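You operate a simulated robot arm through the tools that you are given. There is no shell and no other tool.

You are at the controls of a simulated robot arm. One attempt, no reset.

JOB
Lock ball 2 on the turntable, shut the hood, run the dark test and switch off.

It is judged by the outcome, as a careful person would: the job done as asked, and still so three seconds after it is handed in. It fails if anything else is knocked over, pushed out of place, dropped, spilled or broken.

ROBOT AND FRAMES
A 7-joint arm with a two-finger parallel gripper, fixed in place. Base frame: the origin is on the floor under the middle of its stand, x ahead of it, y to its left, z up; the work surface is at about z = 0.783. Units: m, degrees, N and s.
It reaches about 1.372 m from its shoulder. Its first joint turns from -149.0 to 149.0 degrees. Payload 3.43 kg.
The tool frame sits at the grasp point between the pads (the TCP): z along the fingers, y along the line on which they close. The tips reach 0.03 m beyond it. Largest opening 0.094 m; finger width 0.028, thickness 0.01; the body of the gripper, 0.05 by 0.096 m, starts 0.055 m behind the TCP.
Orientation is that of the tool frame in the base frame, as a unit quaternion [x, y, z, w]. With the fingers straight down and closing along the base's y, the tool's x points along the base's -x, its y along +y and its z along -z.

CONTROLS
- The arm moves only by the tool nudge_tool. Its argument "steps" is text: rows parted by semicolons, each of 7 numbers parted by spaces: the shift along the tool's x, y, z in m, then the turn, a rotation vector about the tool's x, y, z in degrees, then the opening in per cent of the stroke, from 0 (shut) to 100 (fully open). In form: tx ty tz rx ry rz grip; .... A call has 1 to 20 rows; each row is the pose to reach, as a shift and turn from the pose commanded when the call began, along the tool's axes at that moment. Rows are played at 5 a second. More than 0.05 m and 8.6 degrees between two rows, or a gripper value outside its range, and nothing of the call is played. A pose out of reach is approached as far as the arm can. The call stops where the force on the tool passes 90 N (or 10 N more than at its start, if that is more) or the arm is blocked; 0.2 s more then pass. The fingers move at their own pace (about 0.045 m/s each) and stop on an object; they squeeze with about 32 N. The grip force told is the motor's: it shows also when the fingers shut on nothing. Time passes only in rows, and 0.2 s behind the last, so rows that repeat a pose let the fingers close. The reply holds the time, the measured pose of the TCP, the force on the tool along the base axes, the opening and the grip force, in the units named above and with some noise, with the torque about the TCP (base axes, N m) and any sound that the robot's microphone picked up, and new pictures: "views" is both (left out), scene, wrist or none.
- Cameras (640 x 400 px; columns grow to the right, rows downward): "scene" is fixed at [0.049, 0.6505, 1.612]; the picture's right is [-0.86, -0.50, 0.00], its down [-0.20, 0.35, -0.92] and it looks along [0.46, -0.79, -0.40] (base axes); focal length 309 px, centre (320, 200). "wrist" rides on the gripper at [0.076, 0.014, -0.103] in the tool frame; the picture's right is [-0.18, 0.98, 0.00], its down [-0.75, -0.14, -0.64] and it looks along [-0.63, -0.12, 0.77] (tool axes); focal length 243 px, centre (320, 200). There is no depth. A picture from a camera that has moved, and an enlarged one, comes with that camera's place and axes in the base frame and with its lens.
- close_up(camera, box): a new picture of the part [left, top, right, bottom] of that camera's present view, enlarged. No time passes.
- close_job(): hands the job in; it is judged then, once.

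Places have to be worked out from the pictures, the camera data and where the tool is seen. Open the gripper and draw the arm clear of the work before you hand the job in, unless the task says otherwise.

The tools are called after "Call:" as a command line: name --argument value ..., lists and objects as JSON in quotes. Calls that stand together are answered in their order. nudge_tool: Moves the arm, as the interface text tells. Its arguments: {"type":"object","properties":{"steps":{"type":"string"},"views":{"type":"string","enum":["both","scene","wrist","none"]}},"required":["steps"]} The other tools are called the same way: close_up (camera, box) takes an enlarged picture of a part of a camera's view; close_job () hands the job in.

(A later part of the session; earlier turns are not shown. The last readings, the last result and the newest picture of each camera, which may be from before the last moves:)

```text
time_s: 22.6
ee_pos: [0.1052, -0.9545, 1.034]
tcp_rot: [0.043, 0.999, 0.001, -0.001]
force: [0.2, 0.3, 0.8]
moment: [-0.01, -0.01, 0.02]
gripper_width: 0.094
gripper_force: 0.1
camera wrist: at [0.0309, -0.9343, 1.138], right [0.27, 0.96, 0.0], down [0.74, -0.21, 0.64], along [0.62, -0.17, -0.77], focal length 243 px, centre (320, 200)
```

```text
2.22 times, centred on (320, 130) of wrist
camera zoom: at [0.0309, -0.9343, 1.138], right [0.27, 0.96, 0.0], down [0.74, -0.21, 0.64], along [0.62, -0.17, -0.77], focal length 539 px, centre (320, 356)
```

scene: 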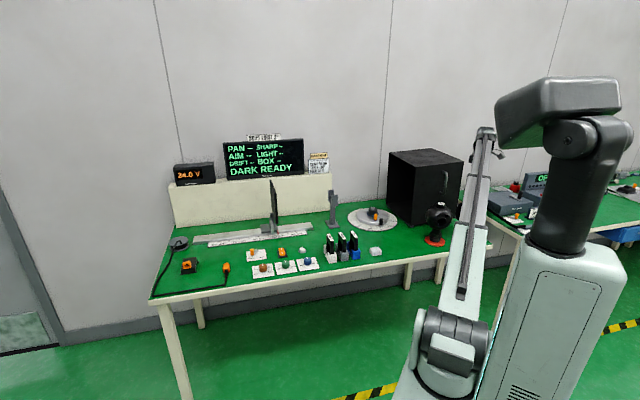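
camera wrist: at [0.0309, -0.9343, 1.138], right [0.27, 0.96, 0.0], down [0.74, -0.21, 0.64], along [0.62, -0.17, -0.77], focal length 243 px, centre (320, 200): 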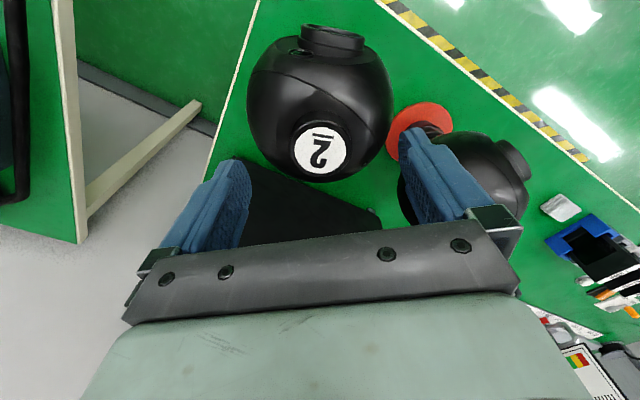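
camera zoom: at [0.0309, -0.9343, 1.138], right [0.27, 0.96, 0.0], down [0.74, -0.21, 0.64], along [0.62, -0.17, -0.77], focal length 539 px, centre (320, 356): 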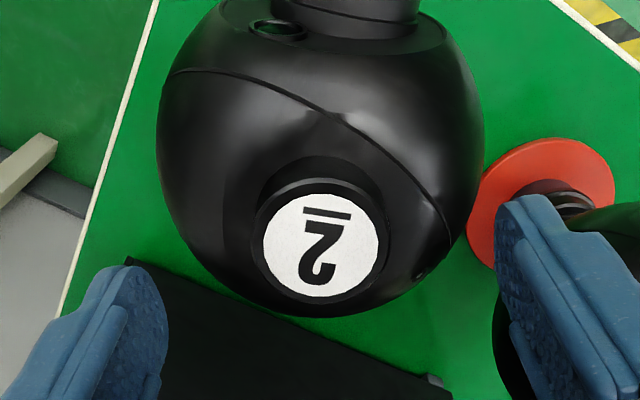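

The knob is now centred on the tool axis. I'll lower the remaining 27 mm and close on it.

Call:
nudge_tool --steps "0 0 0.005 0 0 0 100; 0 0 0.012 0 0 0 100; 0 0 0.019 0 0 0 100; 0 0 0.0245 0 0 0 100; 0 0 0.027 0 0 0 100; 0 0 0.027 0 0 0 100" --views "wrist"

Call:
close_up --camera "wrist" --box '[220, 40, 420, 220]'

```text
time_s: 24.0
ee_pos: [0.1061, -0.9544, 1.0065]
tcp_rot: [0.041, 0.999, 0.002, -0.001]
force: [-0.2, 0.3, 0.7]
moment: [-0.03, 0.01, -0.04]
gripper_width: 0.0939
gripper_force: 0.0
camera wrist: at [0.0308, -0.9347, 1.1109], right [0.27, 0.96, 0.0], down [0.74, -0.21, 0.64], along [0.62, -0.17, -0.77], focal length 243 px, centre (320, 200)
```

wrist: 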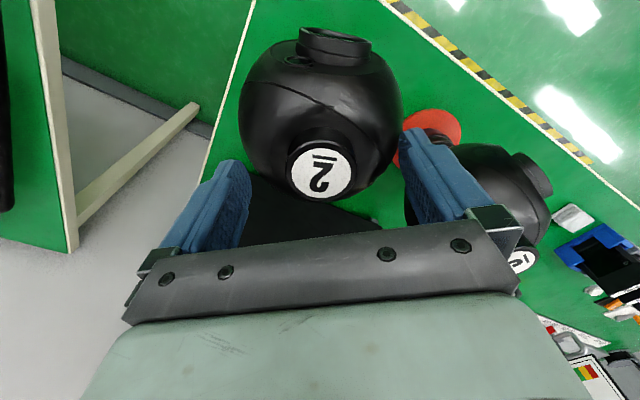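

```text
2.22 times, centred on (320, 130) of wrist
camera zoom: at [0.0308, -0.9347, 1.1109], right [0.27, 0.96, 0.0], down [0.74, -0.21, 0.64], along [0.62, -0.17, -0.77], focal length 539 px, centre (320, 356)
```

zoom: 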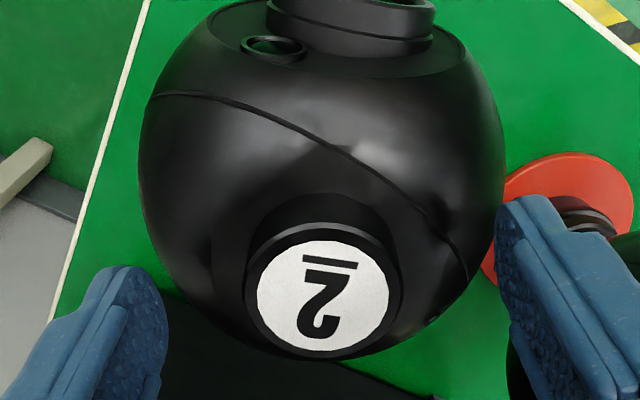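

The knob (about 40 mm across) sits between the fingertips, its top roughly 17 mm above the tips. I'll lower 3 mm more and close the fingers.

Call:
nudge_tool --steps "0 0 0.0015 0 0 0 100; 0 0 0.003 0 0 0 100; 0 0 0.003 0 0 0 60; 0 0 0.003 0 0 0 40; 0 0 0.003 0 0 0 20; 0 0 0.003 0 0 0 10; 0 0 0.003 0 0 0 10; 0 0 0.003 0 0 0 10; 0 0 0.003 0 0 0 10" --views "wrist"

```text
time_s: 26.0
ee_pos: [0.1055, -0.9551, 1.0044]
tcp_rot: [0.042, 0.999, 0.001, -0.001]
force: [-1.0, 0.9, 13.4]
moment: [-0.36, 0.01, -0.03]
gripper_width: 0.0414
gripper_force: 32.2
camera wrist: at [0.0309, -0.9343, 1.1091], right [0.27, 0.96, 0.0], down [0.74, -0.2, 0.64], along [0.62, -0.17, -0.77], focal length 243 px, centre (320, 200)
```

wrist: 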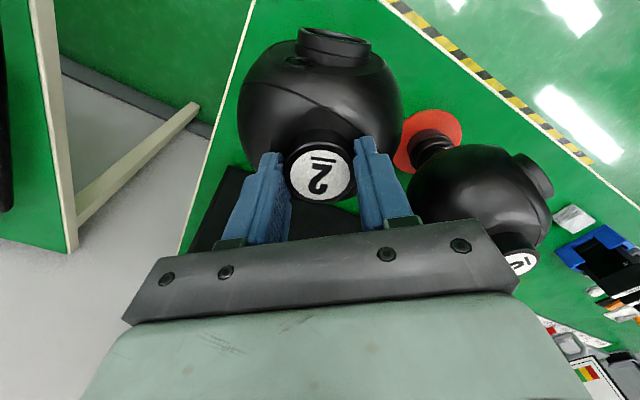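

The knob is gripped at 41 mm opening with full force. I'll lift slowly straight up and check the load and the picture.

Call:
nudge_tool --steps "0 0 -0.001 0 0 0 10; 0 0 -0.004 0 0 0 10; 0 0 -0.009 0 0 0 10; 0 0 -0.016 0 0 0 10; 0 0 -0.025 0 0 0 10; 0 0 -0.036 0 0 0 10; 0 0 -0.048 0 0 0 10; 0 0 -0.056 0 0 0 10; 0 0 -0.06 0 0 0 10; 0 0 -0.06 0 0 0 10" --views "both"

```text
time_s: 28.2
ee_pos: [0.1048, -0.9553, 1.0654]
tcp_rot: [0.042, 0.999, 0.003, -0.001]
force: [-1.2, -0.3, -5.1]
moment: [0.0, 0.01, -0.04]
gripper_width: 0.0412
gripper_force: 32.1
camera wrist: at [0.0308, -0.9345, 1.1682], right [0.27, 0.96, 0.0], down [0.74, -0.21, 0.64], along [0.62, -0.17, -0.77], focal length 243 px, centre (320, 200)
```

scene: 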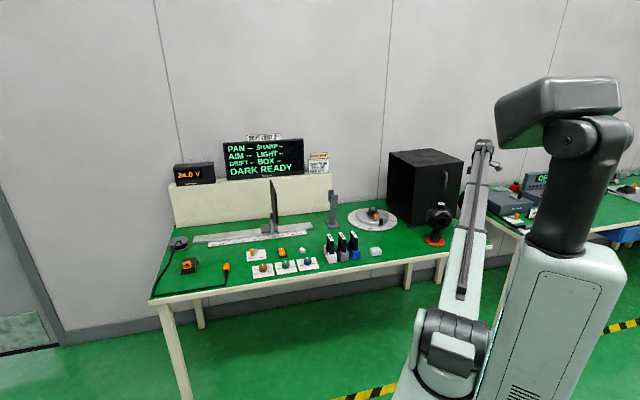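
wrist: 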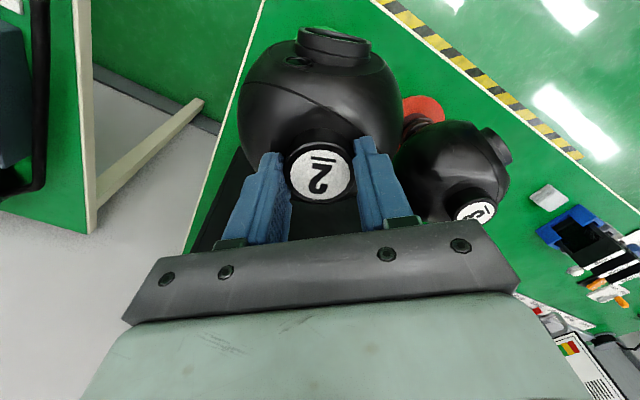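

Ball 2 is off its pad and weighs about 0.5 kg. I'll lift further so its foot clears ball 3, adding a slight outward tilt because of the wrist limit at height.

Call:
nudge_tool --steps "0 0 -0.002 0.1 0 0 10; 0 0 -0.006 0.3 -0.1 0 10; 0 0 -0.013 0.6 -0.2 0 10; 0 0 -0.023 1.0 -0.35 0 10; 0 0 -0.035 1.5 -0.55 0 10; 0 0 -0.048 2.0 -0.75 0 10; 0 0 -0.061 2.6 -0.95 0 10; 0 0 -0.074 3.2 -1.15 0 10; 0 0 -0.087 3.7 -1.35 0 10; 0 0 -0.1 4.2 -1.55 0 10; 0 0 -0.113 4.8 -1.75 0 10; 0 0 -0.126 5.4 -1.95 0 10; 0 0 -0.139 5.9 -2.1 0 10; 0 0 -0.151 6.3 -2.25 0 10; 0 0 -0.16 6.5 -2.35 0 10; 0 0 -0.166 6.59 -2.37 0 10; 0 0 -0.168 6.59 -2.37 0 10; 0 0 -0.168 6.59 -2.37 0 10" --views "both"

```text
time_s: 32.0
ee_pos: [0.1056, -0.9554, 1.2319]
tcp_rot: [0.042, 0.997, -0.057, 0.018]
force: [-0.1, -0.1, -3.8]
moment: [0.07, 0.0, -0.02]
gripper_width: 0.0413
gripper_force: 32.0
camera wrist: at [0.0276, -0.9231, 1.3305], right [0.27, 0.96, -0.1], down [0.72, -0.13, 0.68], along [0.64, -0.26, -0.72], focal length 243 px, centre (320, 200)
```

scene: 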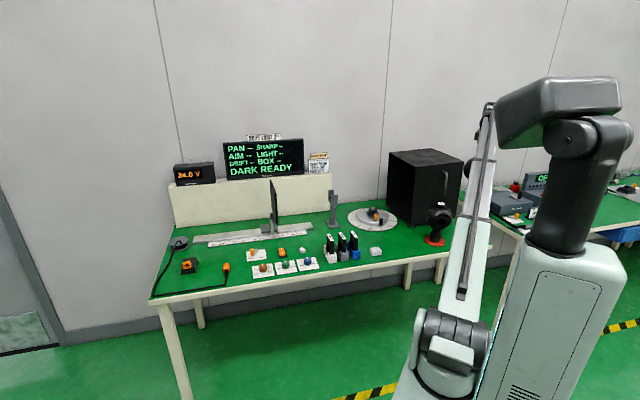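
wrist: 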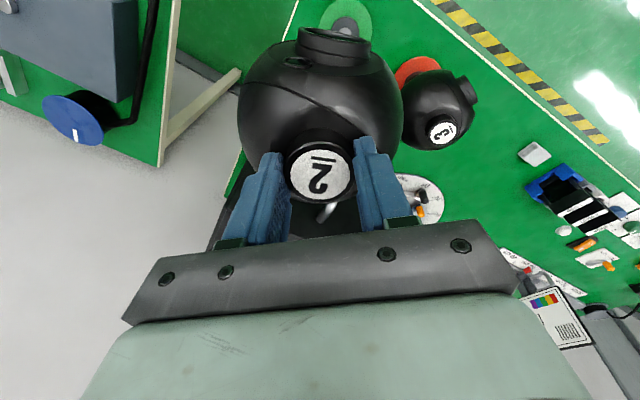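

The arm holds the ball clear and slightly tilted, with its foot about 20 mm above ball 3's knob. I'll raise another 23 mm, then carry it over ball 3, in front of the hood and round to the open side of the turntable.

Call:
nudge_tool --steps "-0.0002 -0.0006 -0.0057 0 0 0 10; -0.0006 -0.0017 -0.0149 0 0 0 10; -0.0009 -0.0026 -0.0229 0 0 0 10; -0.0079 0.0033 -0.0233 0 0 0 10; -0.0218 0.0152 -0.0241 0 0 0 10; -0.04 0.0306 -0.0251 0 0 0 10; -0.0595 0.0472 -0.0261 0 0 0 10; -0.079 0.0638 -0.0272 0 0 0 10; -0.0986 0.0804 -0.0283 0 0 0 10; -0.1181 0.097 -0.0294 0 0 0 10; -0.1362 0.1124 -0.0304 0 0 0 10; -0.1561 0.1237 -0.0308 0 0 0 10; -0.178 0.1345 -0.0311 0 0 0 10; -0.1999 0.1452 -0.0314 0 0 0 10; -0.2218 0.156 -0.0317 0 0 0 10; -0.2437 0.1668 -0.0321 0 0 0 10; -0.2656 0.1775 -0.0324 0 0 0 10; -0.2828 0.186 -0.0326 0 0 0 10; -0.2969 0.1929 -0.0328 0 0 0 10; -0.2969 0.1929 -0.0328 0 0 0 10" --views "both"

```text
time_s: 36.2
ee_pos: [0.4171, -0.7842, 1.255]
tcp_rot: [0.041, 0.997, -0.057, 0.018]
force: [0.7, 0.2, -4.4]
moment: [0.08, 0.0, 0.01]
gripper_width: 0.0415
gripper_force: 31.9
camera wrist: at [0.3393, -0.7521, 1.3529], right [0.27, 0.96, -0.1], down [0.72, -0.13, 0.68], along [0.64, -0.26, -0.72], focal length 243 px, centre (320, 200)
```

scene: 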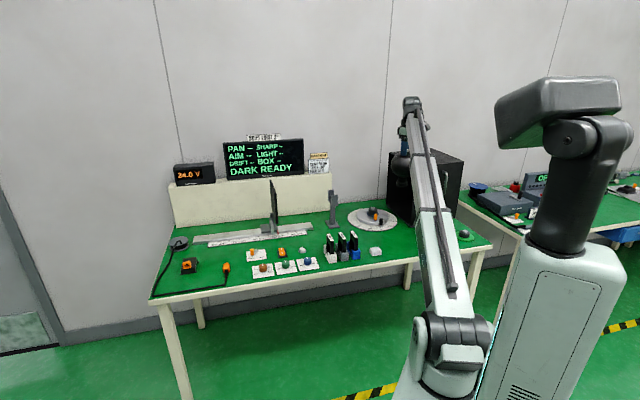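
wrist: 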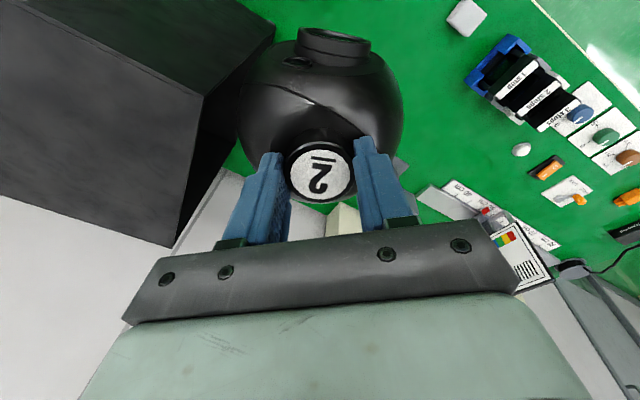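

Ball 2 is past ball 3 and the hood, with a firm hold. I'll now move it over the hub, removing the tilt and staying well above the boss.

Call:
nudge_tool --steps "-0.0037 -0.0018 0.0021 -0.13 0.05 0 10; -0.0111 -0.0054 0.0062 -0.4 0.14 0 10; -0.0241 -0.0117 0.0134 -0.86 0.31 0 10; -0.0389 -0.0188 0.0217 -1.38 0.5 0 10; -0.0556 -0.0269 0.031 -1.98 0.71 0 10; -0.0723 -0.035 0.0403 -2.57 0.92 0 10; -0.089 -0.0431 0.0496 -3.16 1.14 0 10; -0.1057 -0.0511 0.0589 -3.76 1.35 0 10; -0.1224 -0.0592 0.0682 -4.35 1.56 0 10; -0.139 -0.0673 0.0775 -4.94 1.78 0 10; -0.1557 -0.0753 0.0868 -5.54 1.99 0 10; -0.1687 -0.0816 0.094 -6.0 2.16 0 10; -0.178 -0.0861 0.0992 -6.33 2.28 0 10; -0.1835 -0.0888 0.1023 -6.52 2.35 0 10; -0.1854 -0.0897 0.1033 -6.59 2.37 0 10; -0.1854 -0.0897 0.1033 -6.59 2.37 0 10" --views "both"

```text
time_s: 39.6
ee_pos: [0.5963, -0.901, 1.1703]
tcp_rot: [0.042, 0.999, 0.001, 0.0]
force: [-0.7, -0.5, -4.4]
moment: [0.01, -0.01, -0.02]
gripper_width: 0.0412
gripper_force: 31.8
camera wrist: at [0.522, -0.8801, 1.2735], right [0.27, 0.96, 0.0], down [0.74, -0.21, 0.64], along [0.62, -0.17, -0.77], focal length 243 px, centre (320, 200)
```

scene: 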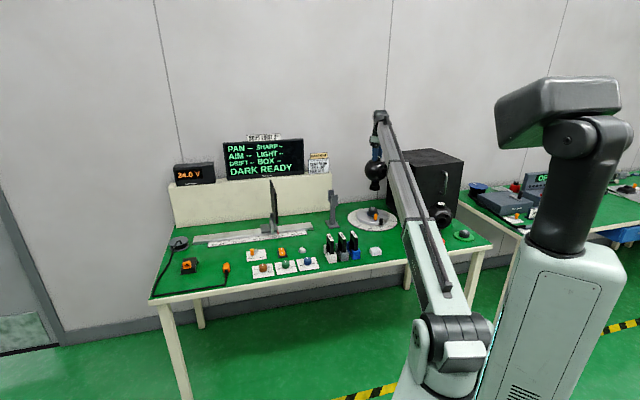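
wrist: 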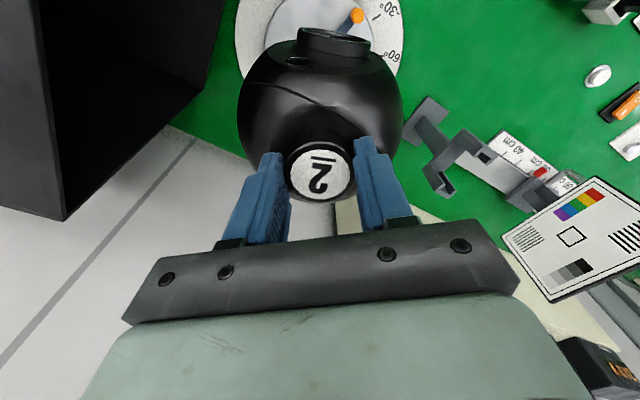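

Ball 2 hangs above the hub. I'll turn it about 110° so the lens faces the chart, then check the alignment.

Call:
nudge_tool --steps "0 0 0 0 0 1.5 10; 0 0 0 0 0 4.5 10; 0 0 0 0 0 9 10; 0 0 0 0 0 15 10; 0 0 0 0 0 21.5 10; 0 0 0 0 0 28.5 10; 0 0 0 0 0 35.5 10; 0 0 0 0 0 42.5 10; 0 0 0 0 0 49.5 10; 0 0 0 0 0 56.5 10; 0 0 0 0 0 63.5 10; 0 0 0 0 0 70.5 10; 0 0 0 0 0 77.5 10; 0 0 0 0 0 84.5 10; 0 0 0 0 0 91.5 10; 0 0 0 0 0 98 10; 0 0 0 0 0 103.5 10; 0 0 0 0 0 107.5 10; 0 0 0 0 0 110 10; 0 0 0 0 0 110 10" --views "both"

Call:
close_up --camera "scene" --box '[330, 95, 430, 240]'

```text
time_s: 43.8
ee_pos: [0.5962, -0.9009, 1.1706]
tcp_rot: [0.843, 0.537, 0.0, -0.002]
force: [0.2, 1.1, -4.4]
moment: [0.06, 0.02, -0.01]
gripper_width: 0.0412
gripper_force: 32.5
camera wrist: at [0.6421, -0.8378, 1.2737], right [0.81, -0.58, 0.0], down [-0.44, -0.63, 0.64], along [-0.37, -0.52, -0.77], focal length 243 px, centre (320, 200)
```

scene: 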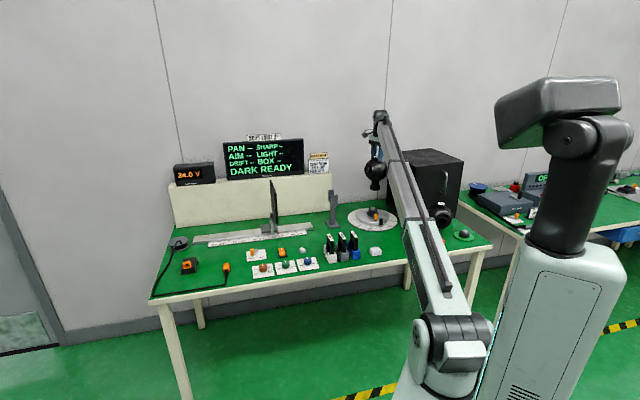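
wrist: 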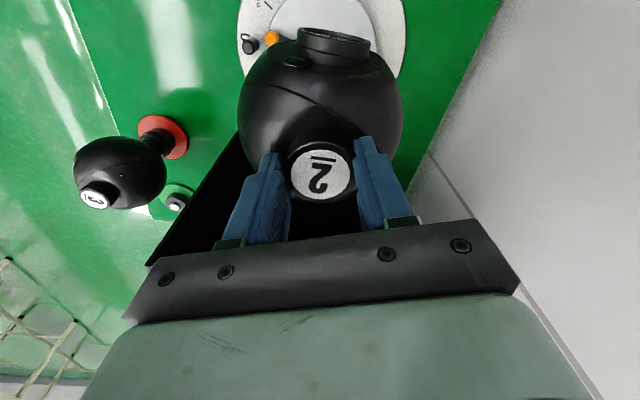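

```text
2.76 times, centred on (380, 168) of scene
camera zoom: at [0.049, 0.6505, 1.612], right [-0.86, -0.5, 0.0], down [-0.2, 0.35, -0.92], along [0.46, -0.79, -0.4], focal length 852 px, centre (154, 290)
```

zoom: 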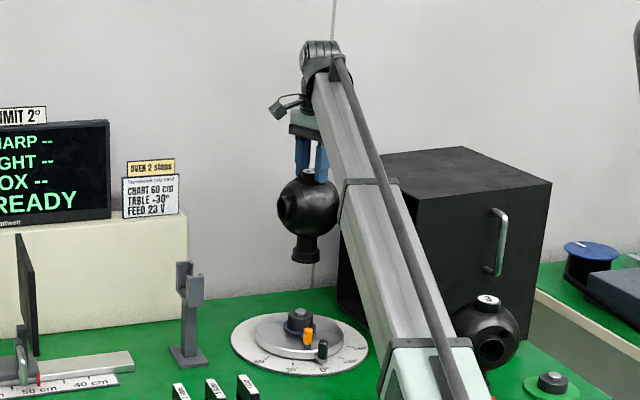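

The green pad has a small stub where ball 2 stood, so the neck is hollow and sits over a stub like the hub. I'll compare the two stubs up close before lowering.

Call:
close_up --camera "scene" --box '[445, 220, 485, 245]'

Call:
close_up --camera "scene" --box '[350, 150, 410, 235]'

Call:
close_up --camera "wrist" --box '[140, 170, 220, 230]'

Call:
close_up --camera "wrist" --box '[220, 0, 420, 130]'

```text
16.00 times, centred on (465, 232) of scene
camera zoom: at [0.049, 0.6505, 1.612], right [-0.86, -0.5, 0.0], down [-0.2, 0.35, -0.92], along [0.46, -0.79, -0.4], focal length 4942 px, centre (-2000, -320)
```

zoom: 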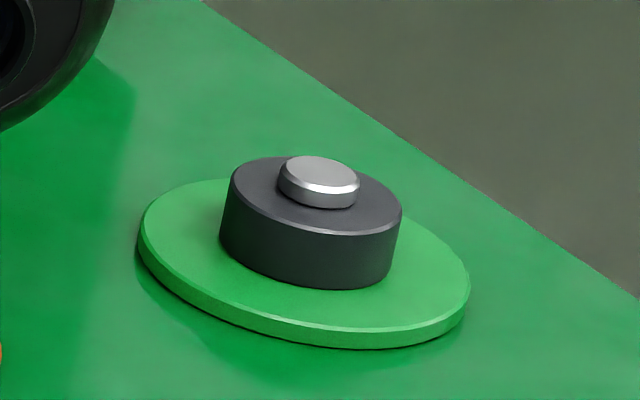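

```text
4.71 times, centred on (380, 192) of scene
camera zoom: at [0.049, 0.6505, 1.612], right [-0.86, -0.5, 0.0], down [-0.2, 0.35, -0.92], along [0.46, -0.79, -0.4], focal length 1454 px, centre (38, 235)
```

zoom: 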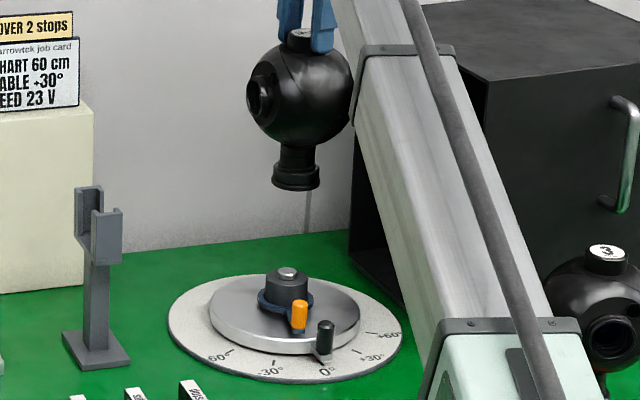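

```text
6.67 times, centred on (180, 200) of wrist
camera zoom: at [0.6421, -0.8378, 1.2737], right [0.81, -0.58, 0.0], down [-0.44, -0.63, 0.64], along [-0.37, -0.52, -0.77], focal length 1618 px, centre (1253, 200)
```

zoom: 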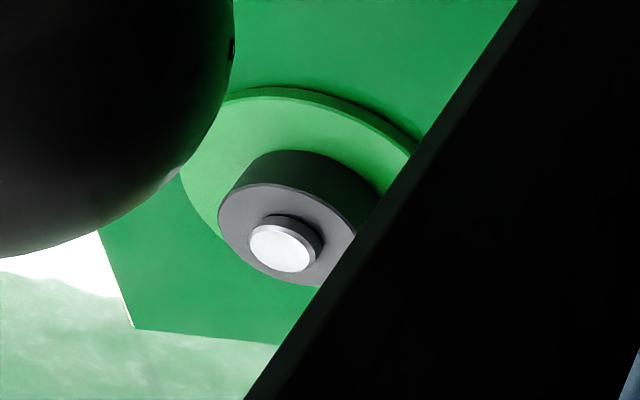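

```text
3.08 times, centred on (320, 65) of wrist
camera zoom: at [0.6421, -0.8378, 1.2737], right [0.81, -0.58, 0.0], down [-0.44, -0.63, 0.64], along [-0.37, -0.52, -0.77], focal length 746 px, centre (320, 615)
```

zoom: 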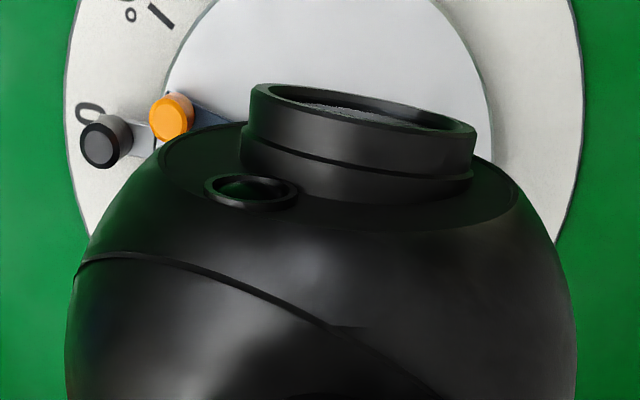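

The neck's collar seats on the stub's shoulder with the boss inside, so seating should happen at TCP z ≈ 1.041. I'll lower to about 1.062, just above the boss, and check the alignment.

Call:
nudge_tool --steps "0 0 0.003 0 0 0 10; 0 0 0.009 0 0 0 10; 0 0 0.018 0 0 0 10; 0 0 0.03 0 0 0 10; 0 0 0.044 0 0 0 10; 0 0 0.058 0 0 0 10; 0 0 0.072 0 0 0 10; 0 0 0.085 0 0 0 10; 0 0 0.096 0 0 0 10; 0 0 0.104 0 0 0 10; 0 0 0.108 0 0 0 10; 0 0 0.108 0 0 0 10" --views "both"

Call:
close_up --camera "scene" --box '[345, 170, 405, 235]'

```text
time_s: 46.4
ee_pos: [0.5976, -0.9006, 1.0607]
tcp_rot: [0.842, 0.539, 0.0, -0.001]
force: [-0.2, 0.6, -3.9]
moment: [0.02, -0.01, 0.02]
gripper_width: 0.0415
gripper_force: 32.6
camera wrist: at [0.642, -0.8372, 1.1657], right [0.82, -0.58, 0.0], down [-0.44, -0.63, 0.64], along [-0.37, -0.52, -0.77], focal length 243 px, centre (320, 200)
```

scene: 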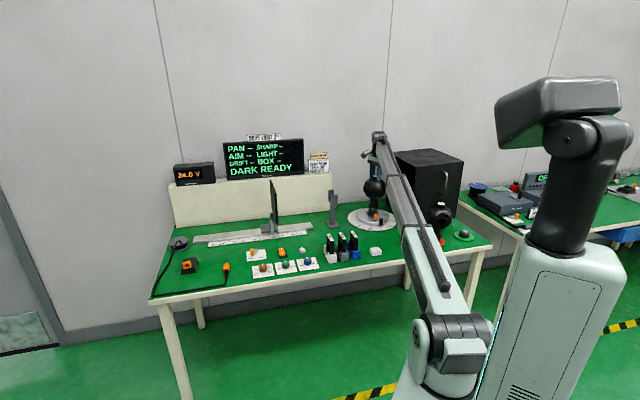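
wrist: 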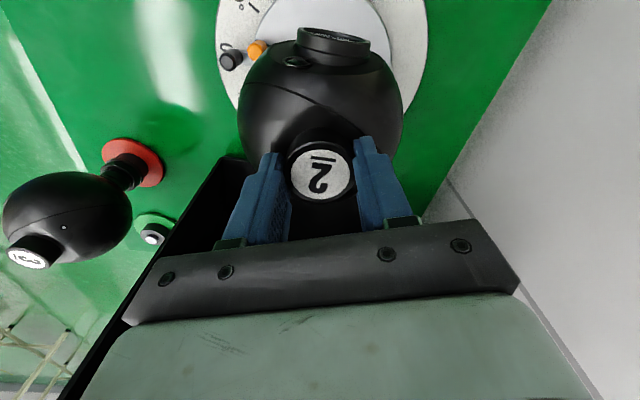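

```text
6.15 times, centred on (375, 202) of scene
camera zoom: at [0.049, 0.6505, 1.612], right [-0.86, -0.5, 0.0], down [-0.2, 0.35, -0.92], along [0.46, -0.79, -0.4], focal length 1901 px, centre (-18, 185)
```

zoom: 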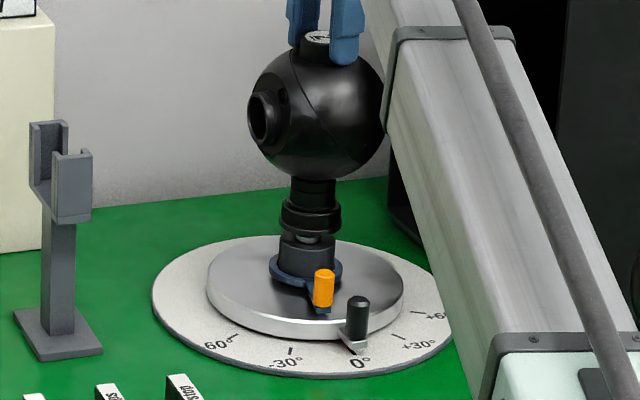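

The collar hangs right over the boss. I'll zoom further to check the side-to-side alignment.

Call:
close_up --camera "scene" --box '[360, 193, 388, 222]'

```text
13.79 times, centred on (374, 208) of scene
camera zoom: at [0.049, 0.6505, 1.612], right [-0.86, -0.5, 0.0], down [-0.2, 0.35, -0.92], along [0.46, -0.79, -0.4], focal length 4260 px, centre (-425, 97)
```

zoom: 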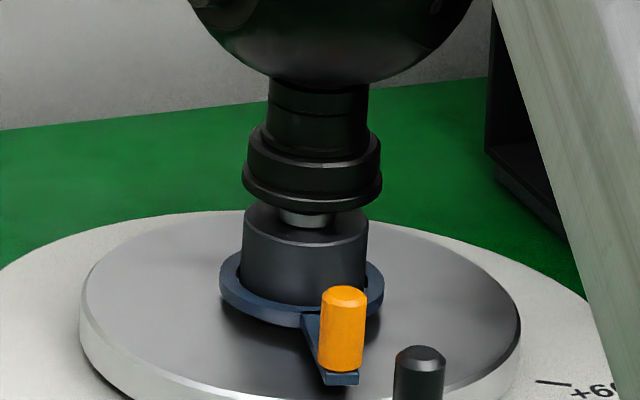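

The collar is within about 1 mm of the hub axis sideways. I'll lower in small steps onto the hub and read the force.

Call:
nudge_tool --steps "0 0 0.003 0 0 0 10; 0 0 0.007 0 0 0 10; 0 0 0.01 0 0 0 10; 0 0 0.0125 0 0 0 10; 0 0 0.0145 0 0 0 10; 0 0 0.0145 0 0 0 10" --views "scene"

Call:
close_up --camera "scene" --box '[360, 193, 388, 222]'

```text
time_s: 47.8
ee_pos: [0.5955, -0.899, 1.0535]
tcp_rot: [0.842, 0.539, 0.0, 0.0]
force: [-0.5, 0.8, 58.9]
moment: [-0.61, -0.51, -0.01]
gripper_width: 0.0415
gripper_force: 31.5
```

scene: 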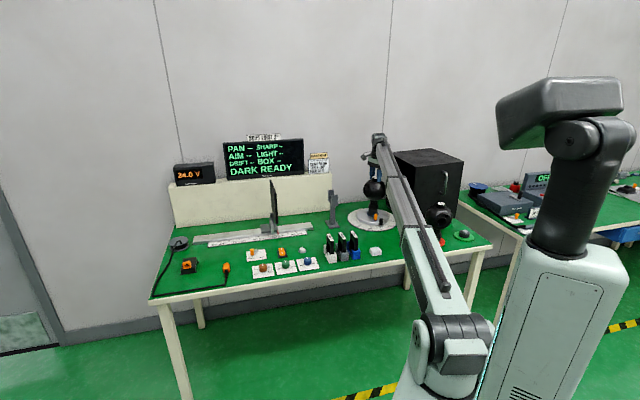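

```text
13.79 times, centred on (374, 208) of scene
camera zoom: at [0.049, 0.6505, 1.612], right [-0.86, -0.5, 0.0], down [-0.2, 0.35, -0.92], along [0.46, -0.79, -0.4], focal length 4260 px, centre (-425, 97)
```

zoom: 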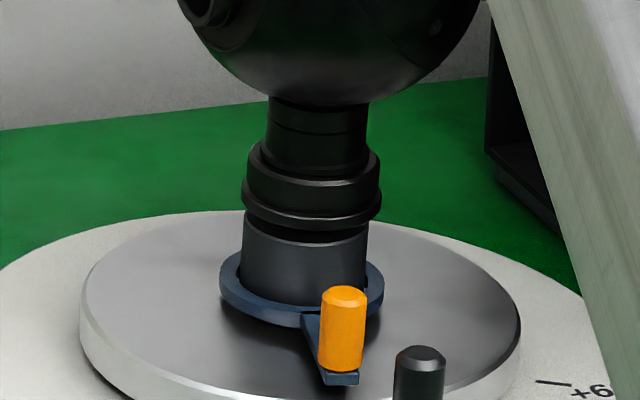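

Contact came at z = 1.0535 with 59 N: the collar is resting on the boss's top edge. The torque puts the contact about 16 mm toward +n, so the hub lies slightly further back. I'll lift a little, shift 3 mm that way and try again gently.

Call:
nudge_tool --steps "0 0 -0.005 0 0 0 10; 0 0 -0.01 0 0 0 10; 0 0 -0.013 0 0 0 10; -0.0005 0.0014 -0.013 0 0 0 10; -0.001 0.0028 -0.013 0 0 0 10; -0.001 0.0028 -0.01 0 0 0 10; -0.001 0.0028 -0.007 0 0 0 10; -0.001 0.0028 -0.005 0 0 0 10; -0.001 0.0028 -0.003 0 0 0 10; -0.001 0.0028 -0.003 0 0 0 10" --views "scene"

Call:
close_up --camera "scene" --box '[360, 193, 388, 222]'

```text
time_s: 50.0
ee_pos: [0.5991, -0.9018, 1.0496]
tcp_rot: [0.842, 0.539, -0.001, -0.001]
force: [0.9, 0.4, -3.5]
moment: [-0.01, 0.02, 0.02]
gripper_width: 0.0413
gripper_force: 32.3
```

scene: 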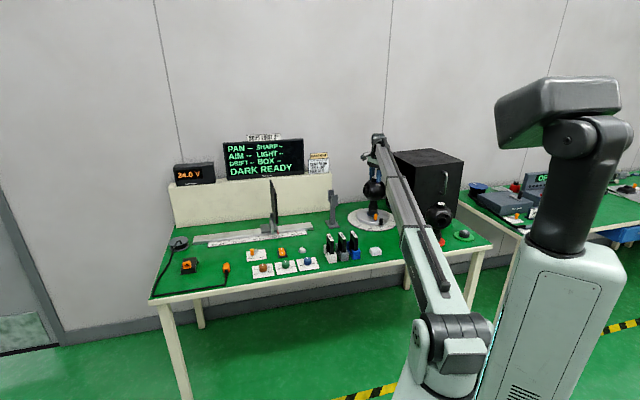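

```text
13.79 times, centred on (374, 208) of scene
camera zoom: at [0.049, 0.6505, 1.612], right [-0.86, -0.5, 0.0], down [-0.2, 0.35, -0.92], along [0.46, -0.79, -0.4], focal length 4260 px, centre (-425, 97)
```

zoom: 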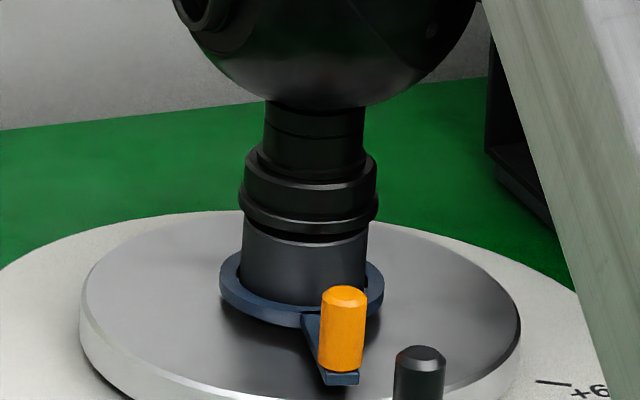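

No contact force now at z = 1.0496, so the boss has entered the collar. I'll lower the last millimetres until it seats.

Call:
nudge_tool --steps "0 0 0.002 0 0 0 10; 0 0 0.004 0 0 0 10; 0 0 0.0055 0 0 0 10; 0 0 0.007 0 0 0 10; 0 0 0.007 0 0 0 10" --views "scene"

Call:
close_up --camera "scene" --box '[360, 193, 388, 222]'

```text
time_s: 51.2
ee_pos: [0.598, -0.9005, 1.0471]
tcp_rot: [0.843, 0.538, -0.001, -0.001]
force: [-2.5, 0.3, 17.9]
moment: [0.36, -0.18, 0.0]
gripper_width: 0.0411
gripper_force: 31.6
```

scene: 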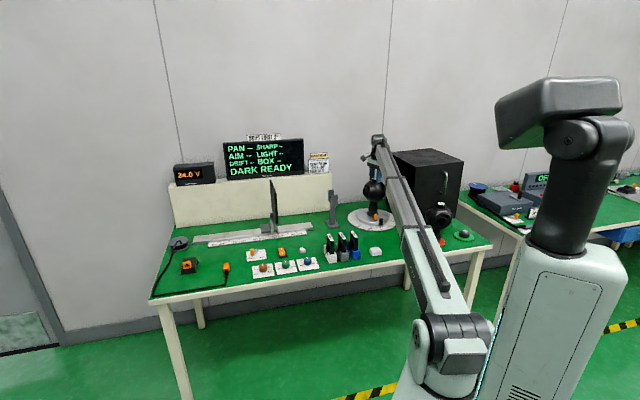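

```text
13.79 times, centred on (374, 208) of scene
camera zoom: at [0.049, 0.6505, 1.612], right [-0.86, -0.5, 0.0], down [-0.2, 0.35, -0.92], along [0.46, -0.79, -0.4], focal length 4260 px, centre (-425, 97)
```

zoom: 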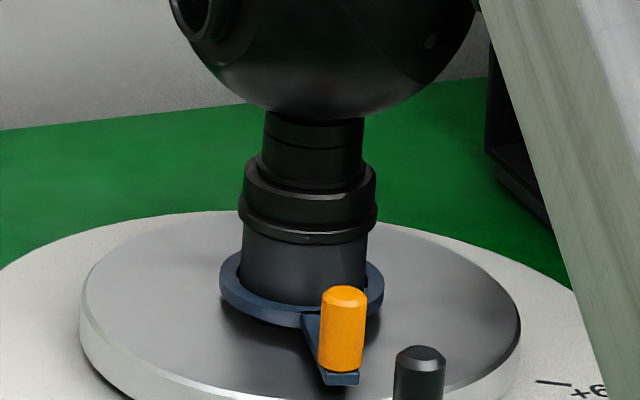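

Contact at about 18 N. I'll look very closely at the seam to see whether the collar is fully down.

Call:
close_up --camera "scene" --box '[366, 200, 382, 216]'

Call:
close_up --camera "scene" --box '[220, 130, 310, 185]'

```text
16.00 times, centred on (374, 208) of scene
camera zoom: at [0.049, 0.6505, 1.612], right [-0.86, -0.5, 0.0], down [-0.2, 0.35, -0.92], along [0.46, -0.79, -0.4], focal length 4942 px, centre (-544, 72)
```

zoom: 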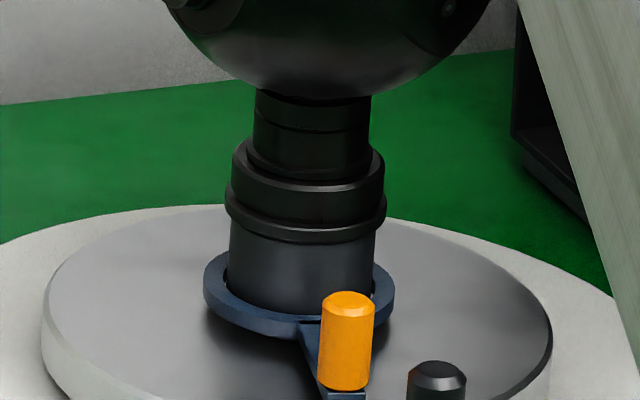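

```text
7.11 times, centred on (265, 158) of scene
camera zoom: at [0.049, 0.6505, 1.612], right [-0.86, -0.5, 0.0], down [-0.2, 0.35, -0.92], along [0.46, -0.79, -0.4], focal length 2196 px, centre (711, 502)
```

zoom: 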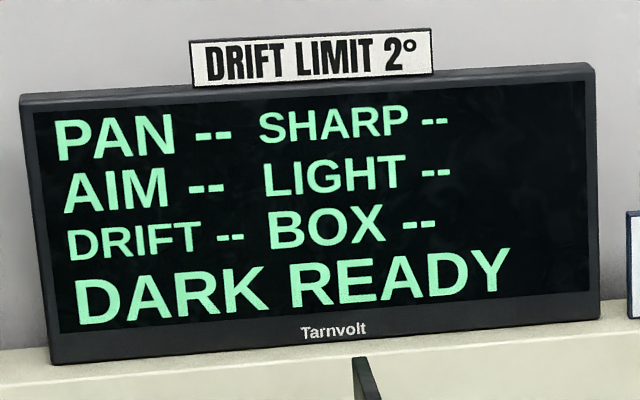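

The collar sits flush on the hub with no gap. I'll open the fingers, rise clear and check that the ball stays put.

Call:
nudge_tool --steps "0 0 -0.001 0 0 0 10; 0 0 -0.001 0 0 0 50; 0 0 -0.001 0 0 0 80; 0 0 -0.001 0 0 0 100; 0 0 -0.001 0 0 0 100; 0 0 -0.004 0 0 0 100; 0 0 -0.01 0 0 0 100; 0 0 -0.018 0 0 0 100; 0 0 -0.028 0 0 0 100; 0 0 -0.038 0 0 0 100; 0 0 -0.048 0 0 0 100; 0 0 -0.058 0 0 0 100; 0 0 -0.066 0 0 0 100; 0 0 -0.07 0 0 0 100; 0 0 -0.07 0 0 0 100" --views "both"

Call:
close_up --camera "scene" --box '[345, 170, 405, 235]'

Call:
close_up --camera "wrist" --box '[200, 0, 440, 150]'

Call:
close_up --camera "scene" --box '[165, 130, 335, 190]'

```text
time_s: 54.4
ee_pos: [0.5989, -0.9019, 1.1143]
tcp_rot: [0.842, 0.539, 0.001, 0.0]
force: [-0.2, 0.5, 0.1]
moment: [0.0, 0.02, 0.0]
gripper_width: 0.0939
gripper_force: 0.0
camera wrist: at [0.6442, -0.8394, 1.2172], right [0.82, -0.58, 0.0], down [-0.44, -0.63, 0.64], along [-0.37, -0.52, -0.77], focal length 243 px, centre (320, 200)
```

scene: 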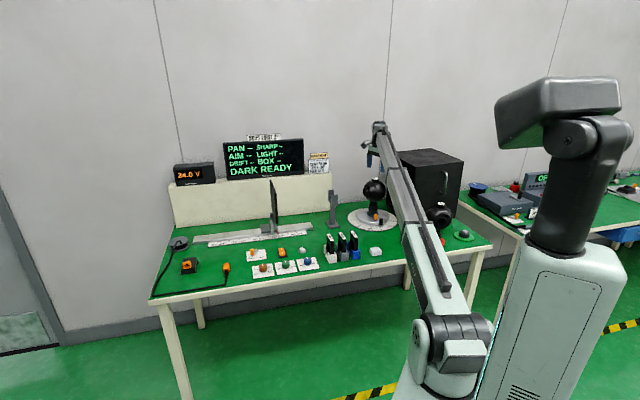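
wrist: 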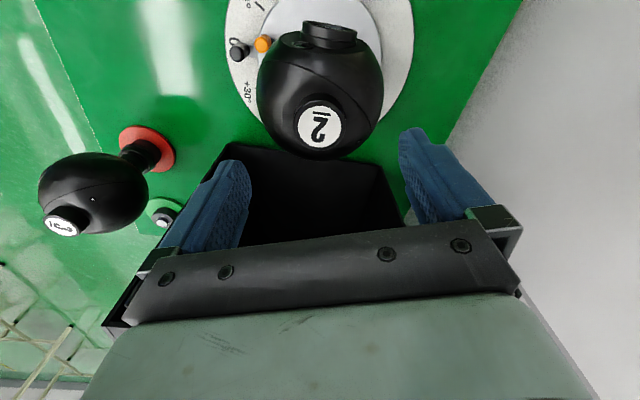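

```text
6.15 times, centred on (375, 202) of scene
camera zoom: at [0.049, 0.6505, 1.612], right [-0.86, -0.5, 0.0], down [-0.2, 0.35, -0.92], along [0.46, -0.79, -0.4], focal length 1901 px, centre (-18, 185)
```

zoom: 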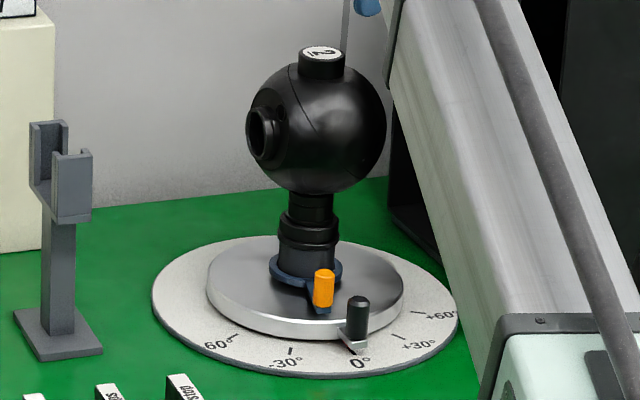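

```text
2.67 times, centred on (320, 75) of wrist
camera zoom: at [0.6442, -0.8394, 1.2172], right [0.82, -0.58, 0.0], down [-0.44, -0.63, 0.64], along [-0.37, -0.52, -0.77], focal length 647 px, centre (320, 533)
```

zoom: 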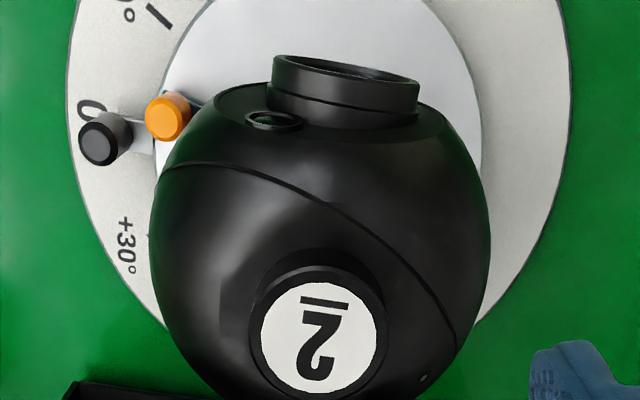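

```text
3.76 times, centred on (250, 160) of scene
camera zoom: at [0.049, 0.6505, 1.612], right [-0.86, -0.5, 0.0], down [-0.2, 0.35, -0.92], along [0.46, -0.79, -0.4], focal length 1163 px, centre (584, 351)
```

zoom: 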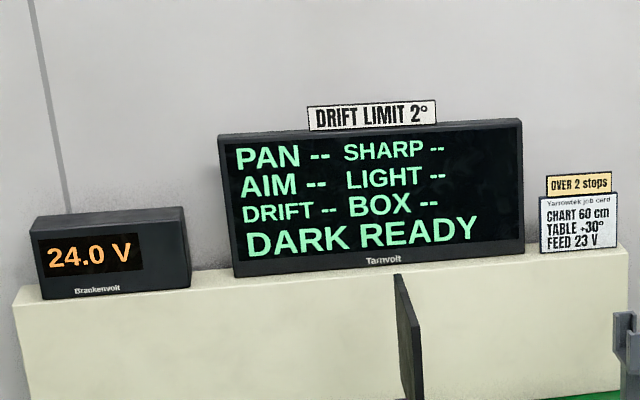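

Ball 2 now stands upright on the hub with the lens toward the chart. Next is the clamp lever, so I'll back off to the front, turn square to the bench and go down for a close look at the ring and lever.

Call:
nudge_tool --steps "0.0018 -0.0034 0 0 0 -1.4 100; 0.0053 -0.0102 0 0 0 -4.2 100; 0.0115 -0.0222 0 0 0 -9.1 100; 0.0195 -0.0375 0 0 0 -15.3 100; 0.0284 -0.0545 0 0 0 -22.3 100; 0.0373 -0.0716 0 0 0 -29.3 100; 0.0462 -0.0886 0 0 0 -36.3 100; 0.0551 -0.1056 0 0 0 -43.2 100; 0.0639 -0.1227 0 0 0 -50.2 100; 0.0728 -0.1397 0.003 0 0 -57.2 100; 0.0799 -0.1534 0.01 0 0 -62.8 100; 0.0852 -0.1636 0.022 0 0 -67 100; 0.0888 -0.1704 0.038 0 0 -69.75 100; 0.0888 -0.1704 0.058 0 0 -69.75 100; 0.0888 -0.1704 0.08 0 0 -69.75 100; 0.0888 -0.1704 0.102 0 0 -69.75 100; 0.0888 -0.1704 0.124 0 0 -69.75 100; 0.0888 -0.1704 0.144 0 0 -69.75 100; 0.0888 -0.1704 0.158 0 0 -69.75 100; 0.0888 -0.1704 0.164 0 0 -69.75 100" --views "both"

Call:
close_up --camera "wrist" --box '[230, 60, 410, 240]'

```text
time_s: 58.6
ee_pos: [0.4808, -0.7498, 0.9498]
tcp_rot: [0.383, 0.924, 0.002, -0.001]
force: [-0.8, 0.4, -0.6]
moment: [-0.01, -0.02, -0.02]
gripper_width: 0.094
gripper_force: 0.1
camera wrist: at [0.4371, -0.6857, 1.0537], right [0.83, 0.56, 0.0], down [0.43, -0.63, 0.64], along [0.36, -0.53, -0.77], focal length 243 px, centre (320, 200)
```

scene: 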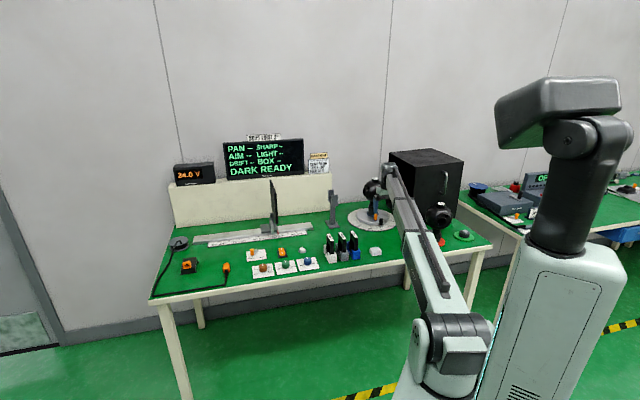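
wrist: 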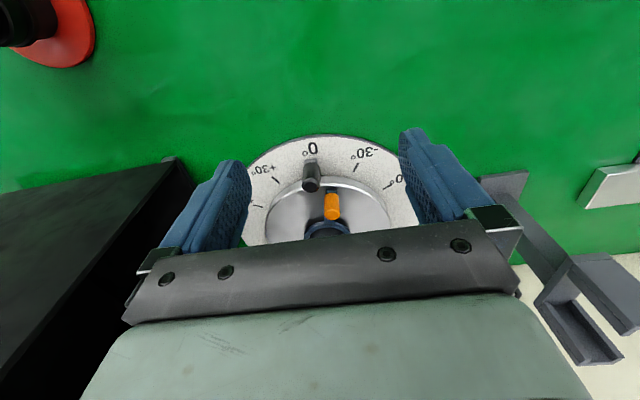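

```text
2.22 times, centred on (320, 150) of wrist
camera zoom: at [0.4371, -0.6857, 1.0537], right [0.83, 0.56, 0.0], down [0.43, -0.63, 0.64], along [0.36, -0.53, -0.77], focal length 539 px, centre (320, 311)
```

zoom: 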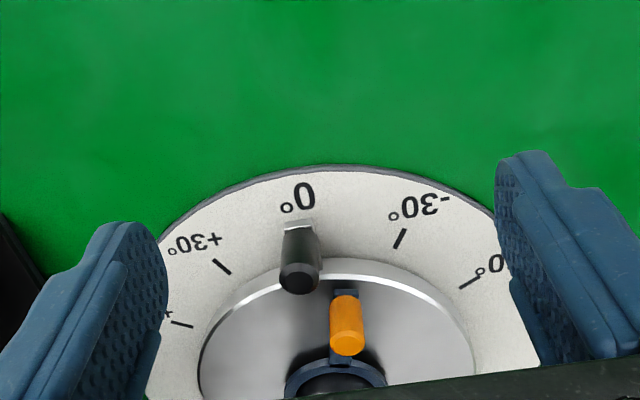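

Pin measured at r ≈ 0.114 and the lever post at r ≈ 0.075, 13° toward the chart side, just outside the ball's overhang. I'll turn the wrist so one open finger can slip into the gap between ball and pin and push the post sideways.

Call:
nudge_tool --steps "0 0.001 -0.001 0 0 1.5 100; -0.001 0.003 -0.002 0 0 4.5 100; -0.002 0.005 -0.003 0 0 9 100; -0.003 0.007 -0.004 0 0 15 100; -0.004 0.01 -0.005 0 0 22 100; -0.005 0.012 -0.006 0 0 29 100; -0.006 0.015 -0.007 0 0 36 100; -0.007 0.017 -0.008 0 0 43 100; -0.008 0.02 -0.009 0 0 50 100; -0.009 0.022 -0.01 0 0 57 100; -0.01 0.025 -0.01 0 0 64 100; -0.01 0.025 -0.01 0 0 71 100; -0.01 0.025 -0.01 0 0 78 100; -0.01 0.025 -0.01 0 0 85 100; -0.01 0.025 -0.01 0 0 91 100; -0.01 0.025 -0.01 0 0 97 100; -0.01 0.025 -0.01 0 0 101.5 100; -0.01 0.025 -0.01 0 0 104 100; -0.01 0.025 -0.01 0 0 105 100; -0.01 0.025 -0.01 0 0 105 100" --views "both"

Call:
close_up --camera "wrist" --box '[240, 0, 560, 200]'

```text
time_s: 62.8
ee_pos: [0.5062, -0.7392, 0.9599]
tcp_rot: [0.966, 0.258, 0.0, -0.001]
force: [-0.2, 0.3, 0.6]
moment: [-0.01, -0.01, 0.01]
gripper_width: 0.0941
gripper_force: 0.1
camera wrist: at [0.5794, -0.714, 1.0636], right [0.33, -0.94, 0.0], down [-0.72, -0.26, 0.64], along [-0.61, -0.21, -0.77], focal length 243 px, centre (320, 200)
```

scene: 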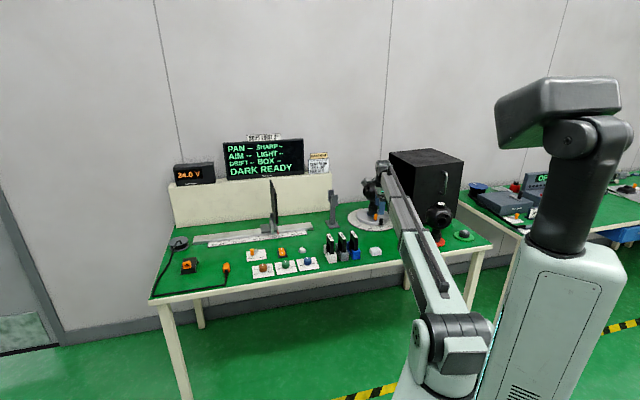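
wrist: 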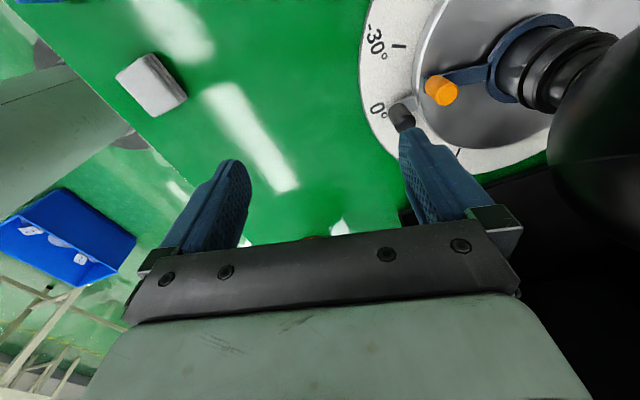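

```text
2.00 times, centred on (400, 100) of wrist
camera zoom: at [0.5794, -0.714, 1.0636], right [0.33, -0.94, 0.0], down [-0.72, -0.26, 0.64], along [-0.61, -0.21, -0.77], focal length 485 px, centre (160, 400)
```

zoom: 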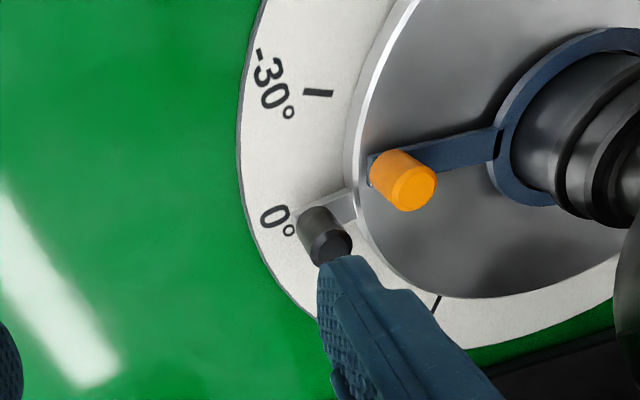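

The lever and post are clearly visible and my estimates agree within 2 mm. I'll lower the inner finger beside the post on the chart side, slightly tilted so the gripper stays clear of the ball.

Call:
nudge_tool --steps "0.0024 0.0046 0 -1.2 0 0 100; 0.0073 0.0138 0.003 -3.6 0 0 100; 0.0134 0.0252 0.008 -6.6 0 0 100; 0.0183 0.0344 0.014 -9 0 0 100; 0.022 0.0413 0.022 -10.8 0 0 100; 0.0244 0.0459 0.032 -12 0 0 100; 0.0244 0.0459 0.044 -12 0 0 100; 0.0244 0.0459 0.056 -12 0 0 100; 0.0244 0.0459 0.066 -12 0 0 100; 0.0244 0.0459 0.074 -12 0 0 100; 0.0244 0.0459 0.08 -12 0 0 100; 0.0244 0.0459 0.08 -12 0 0 100" --views "both"

Call:
close_up --camera "wrist" --box '[300, 20, 560, 200]'

Call:
close_up --camera "scene" --box '[345, 170, 405, 235]'

```text
time_s: 65.4
ee_pos: [0.5496, -0.7665, 0.8802]
tcp_rot: [0.961, 0.258, 0.027, 0.099]
force: [0.9, -0.2, -0.5]
moment: [0.02, 0.01, -0.02]
gripper_width: 0.094
gripper_force: 0.0
camera wrist: at [0.6123, -0.7224, 0.9843], right [0.32, -0.93, 0.2], down [-0.79, -0.14, 0.6], along [-0.53, -0.35, -0.77], focal length 243 px, centre (320, 200)
```

scene: 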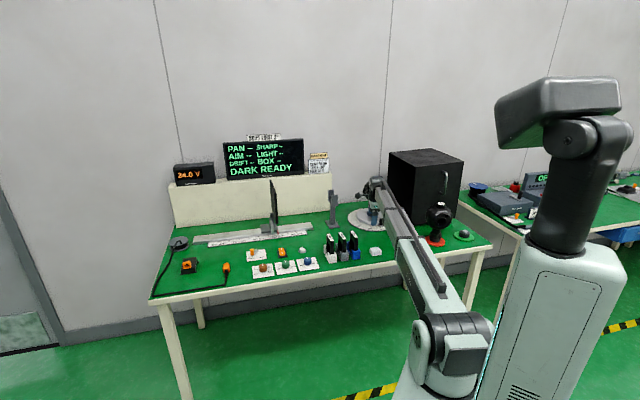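
wrist: 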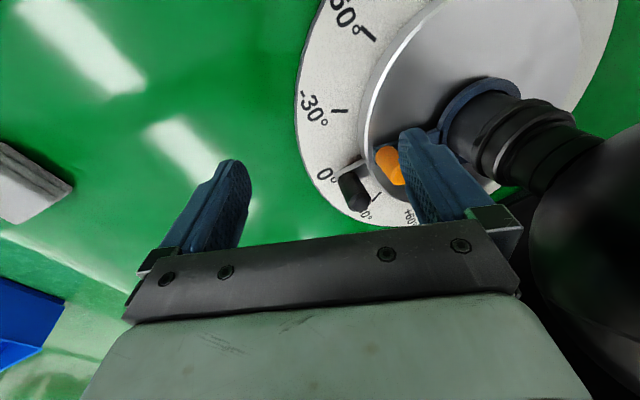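

```text
2.22 times, centred on (430, 110) of wrist
camera zoom: at [0.6123, -0.7224, 0.9843], right [0.32, -0.93, 0.2], down [-0.79, -0.14, 0.6], along [-0.53, -0.35, -0.77], focal length 539 px, centre (76, 400)
```

zoom: 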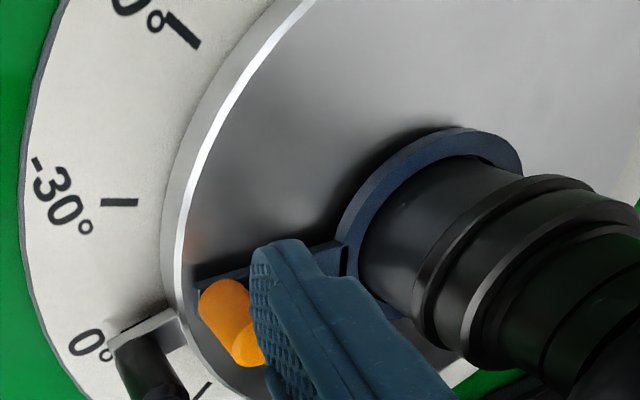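

```text
6.15 times, centred on (375, 202) of scene
camera zoom: at [0.049, 0.6505, 1.612], right [-0.86, -0.5, 0.0], down [-0.2, 0.35, -0.92], along [0.46, -0.79, -0.4], focal length 1901 px, centre (-18, 185)
```

zoom: 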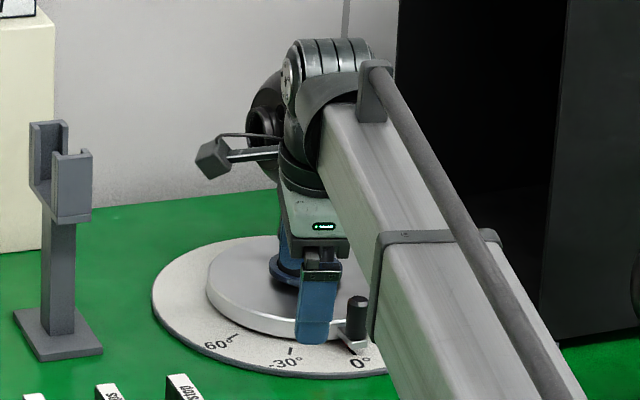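

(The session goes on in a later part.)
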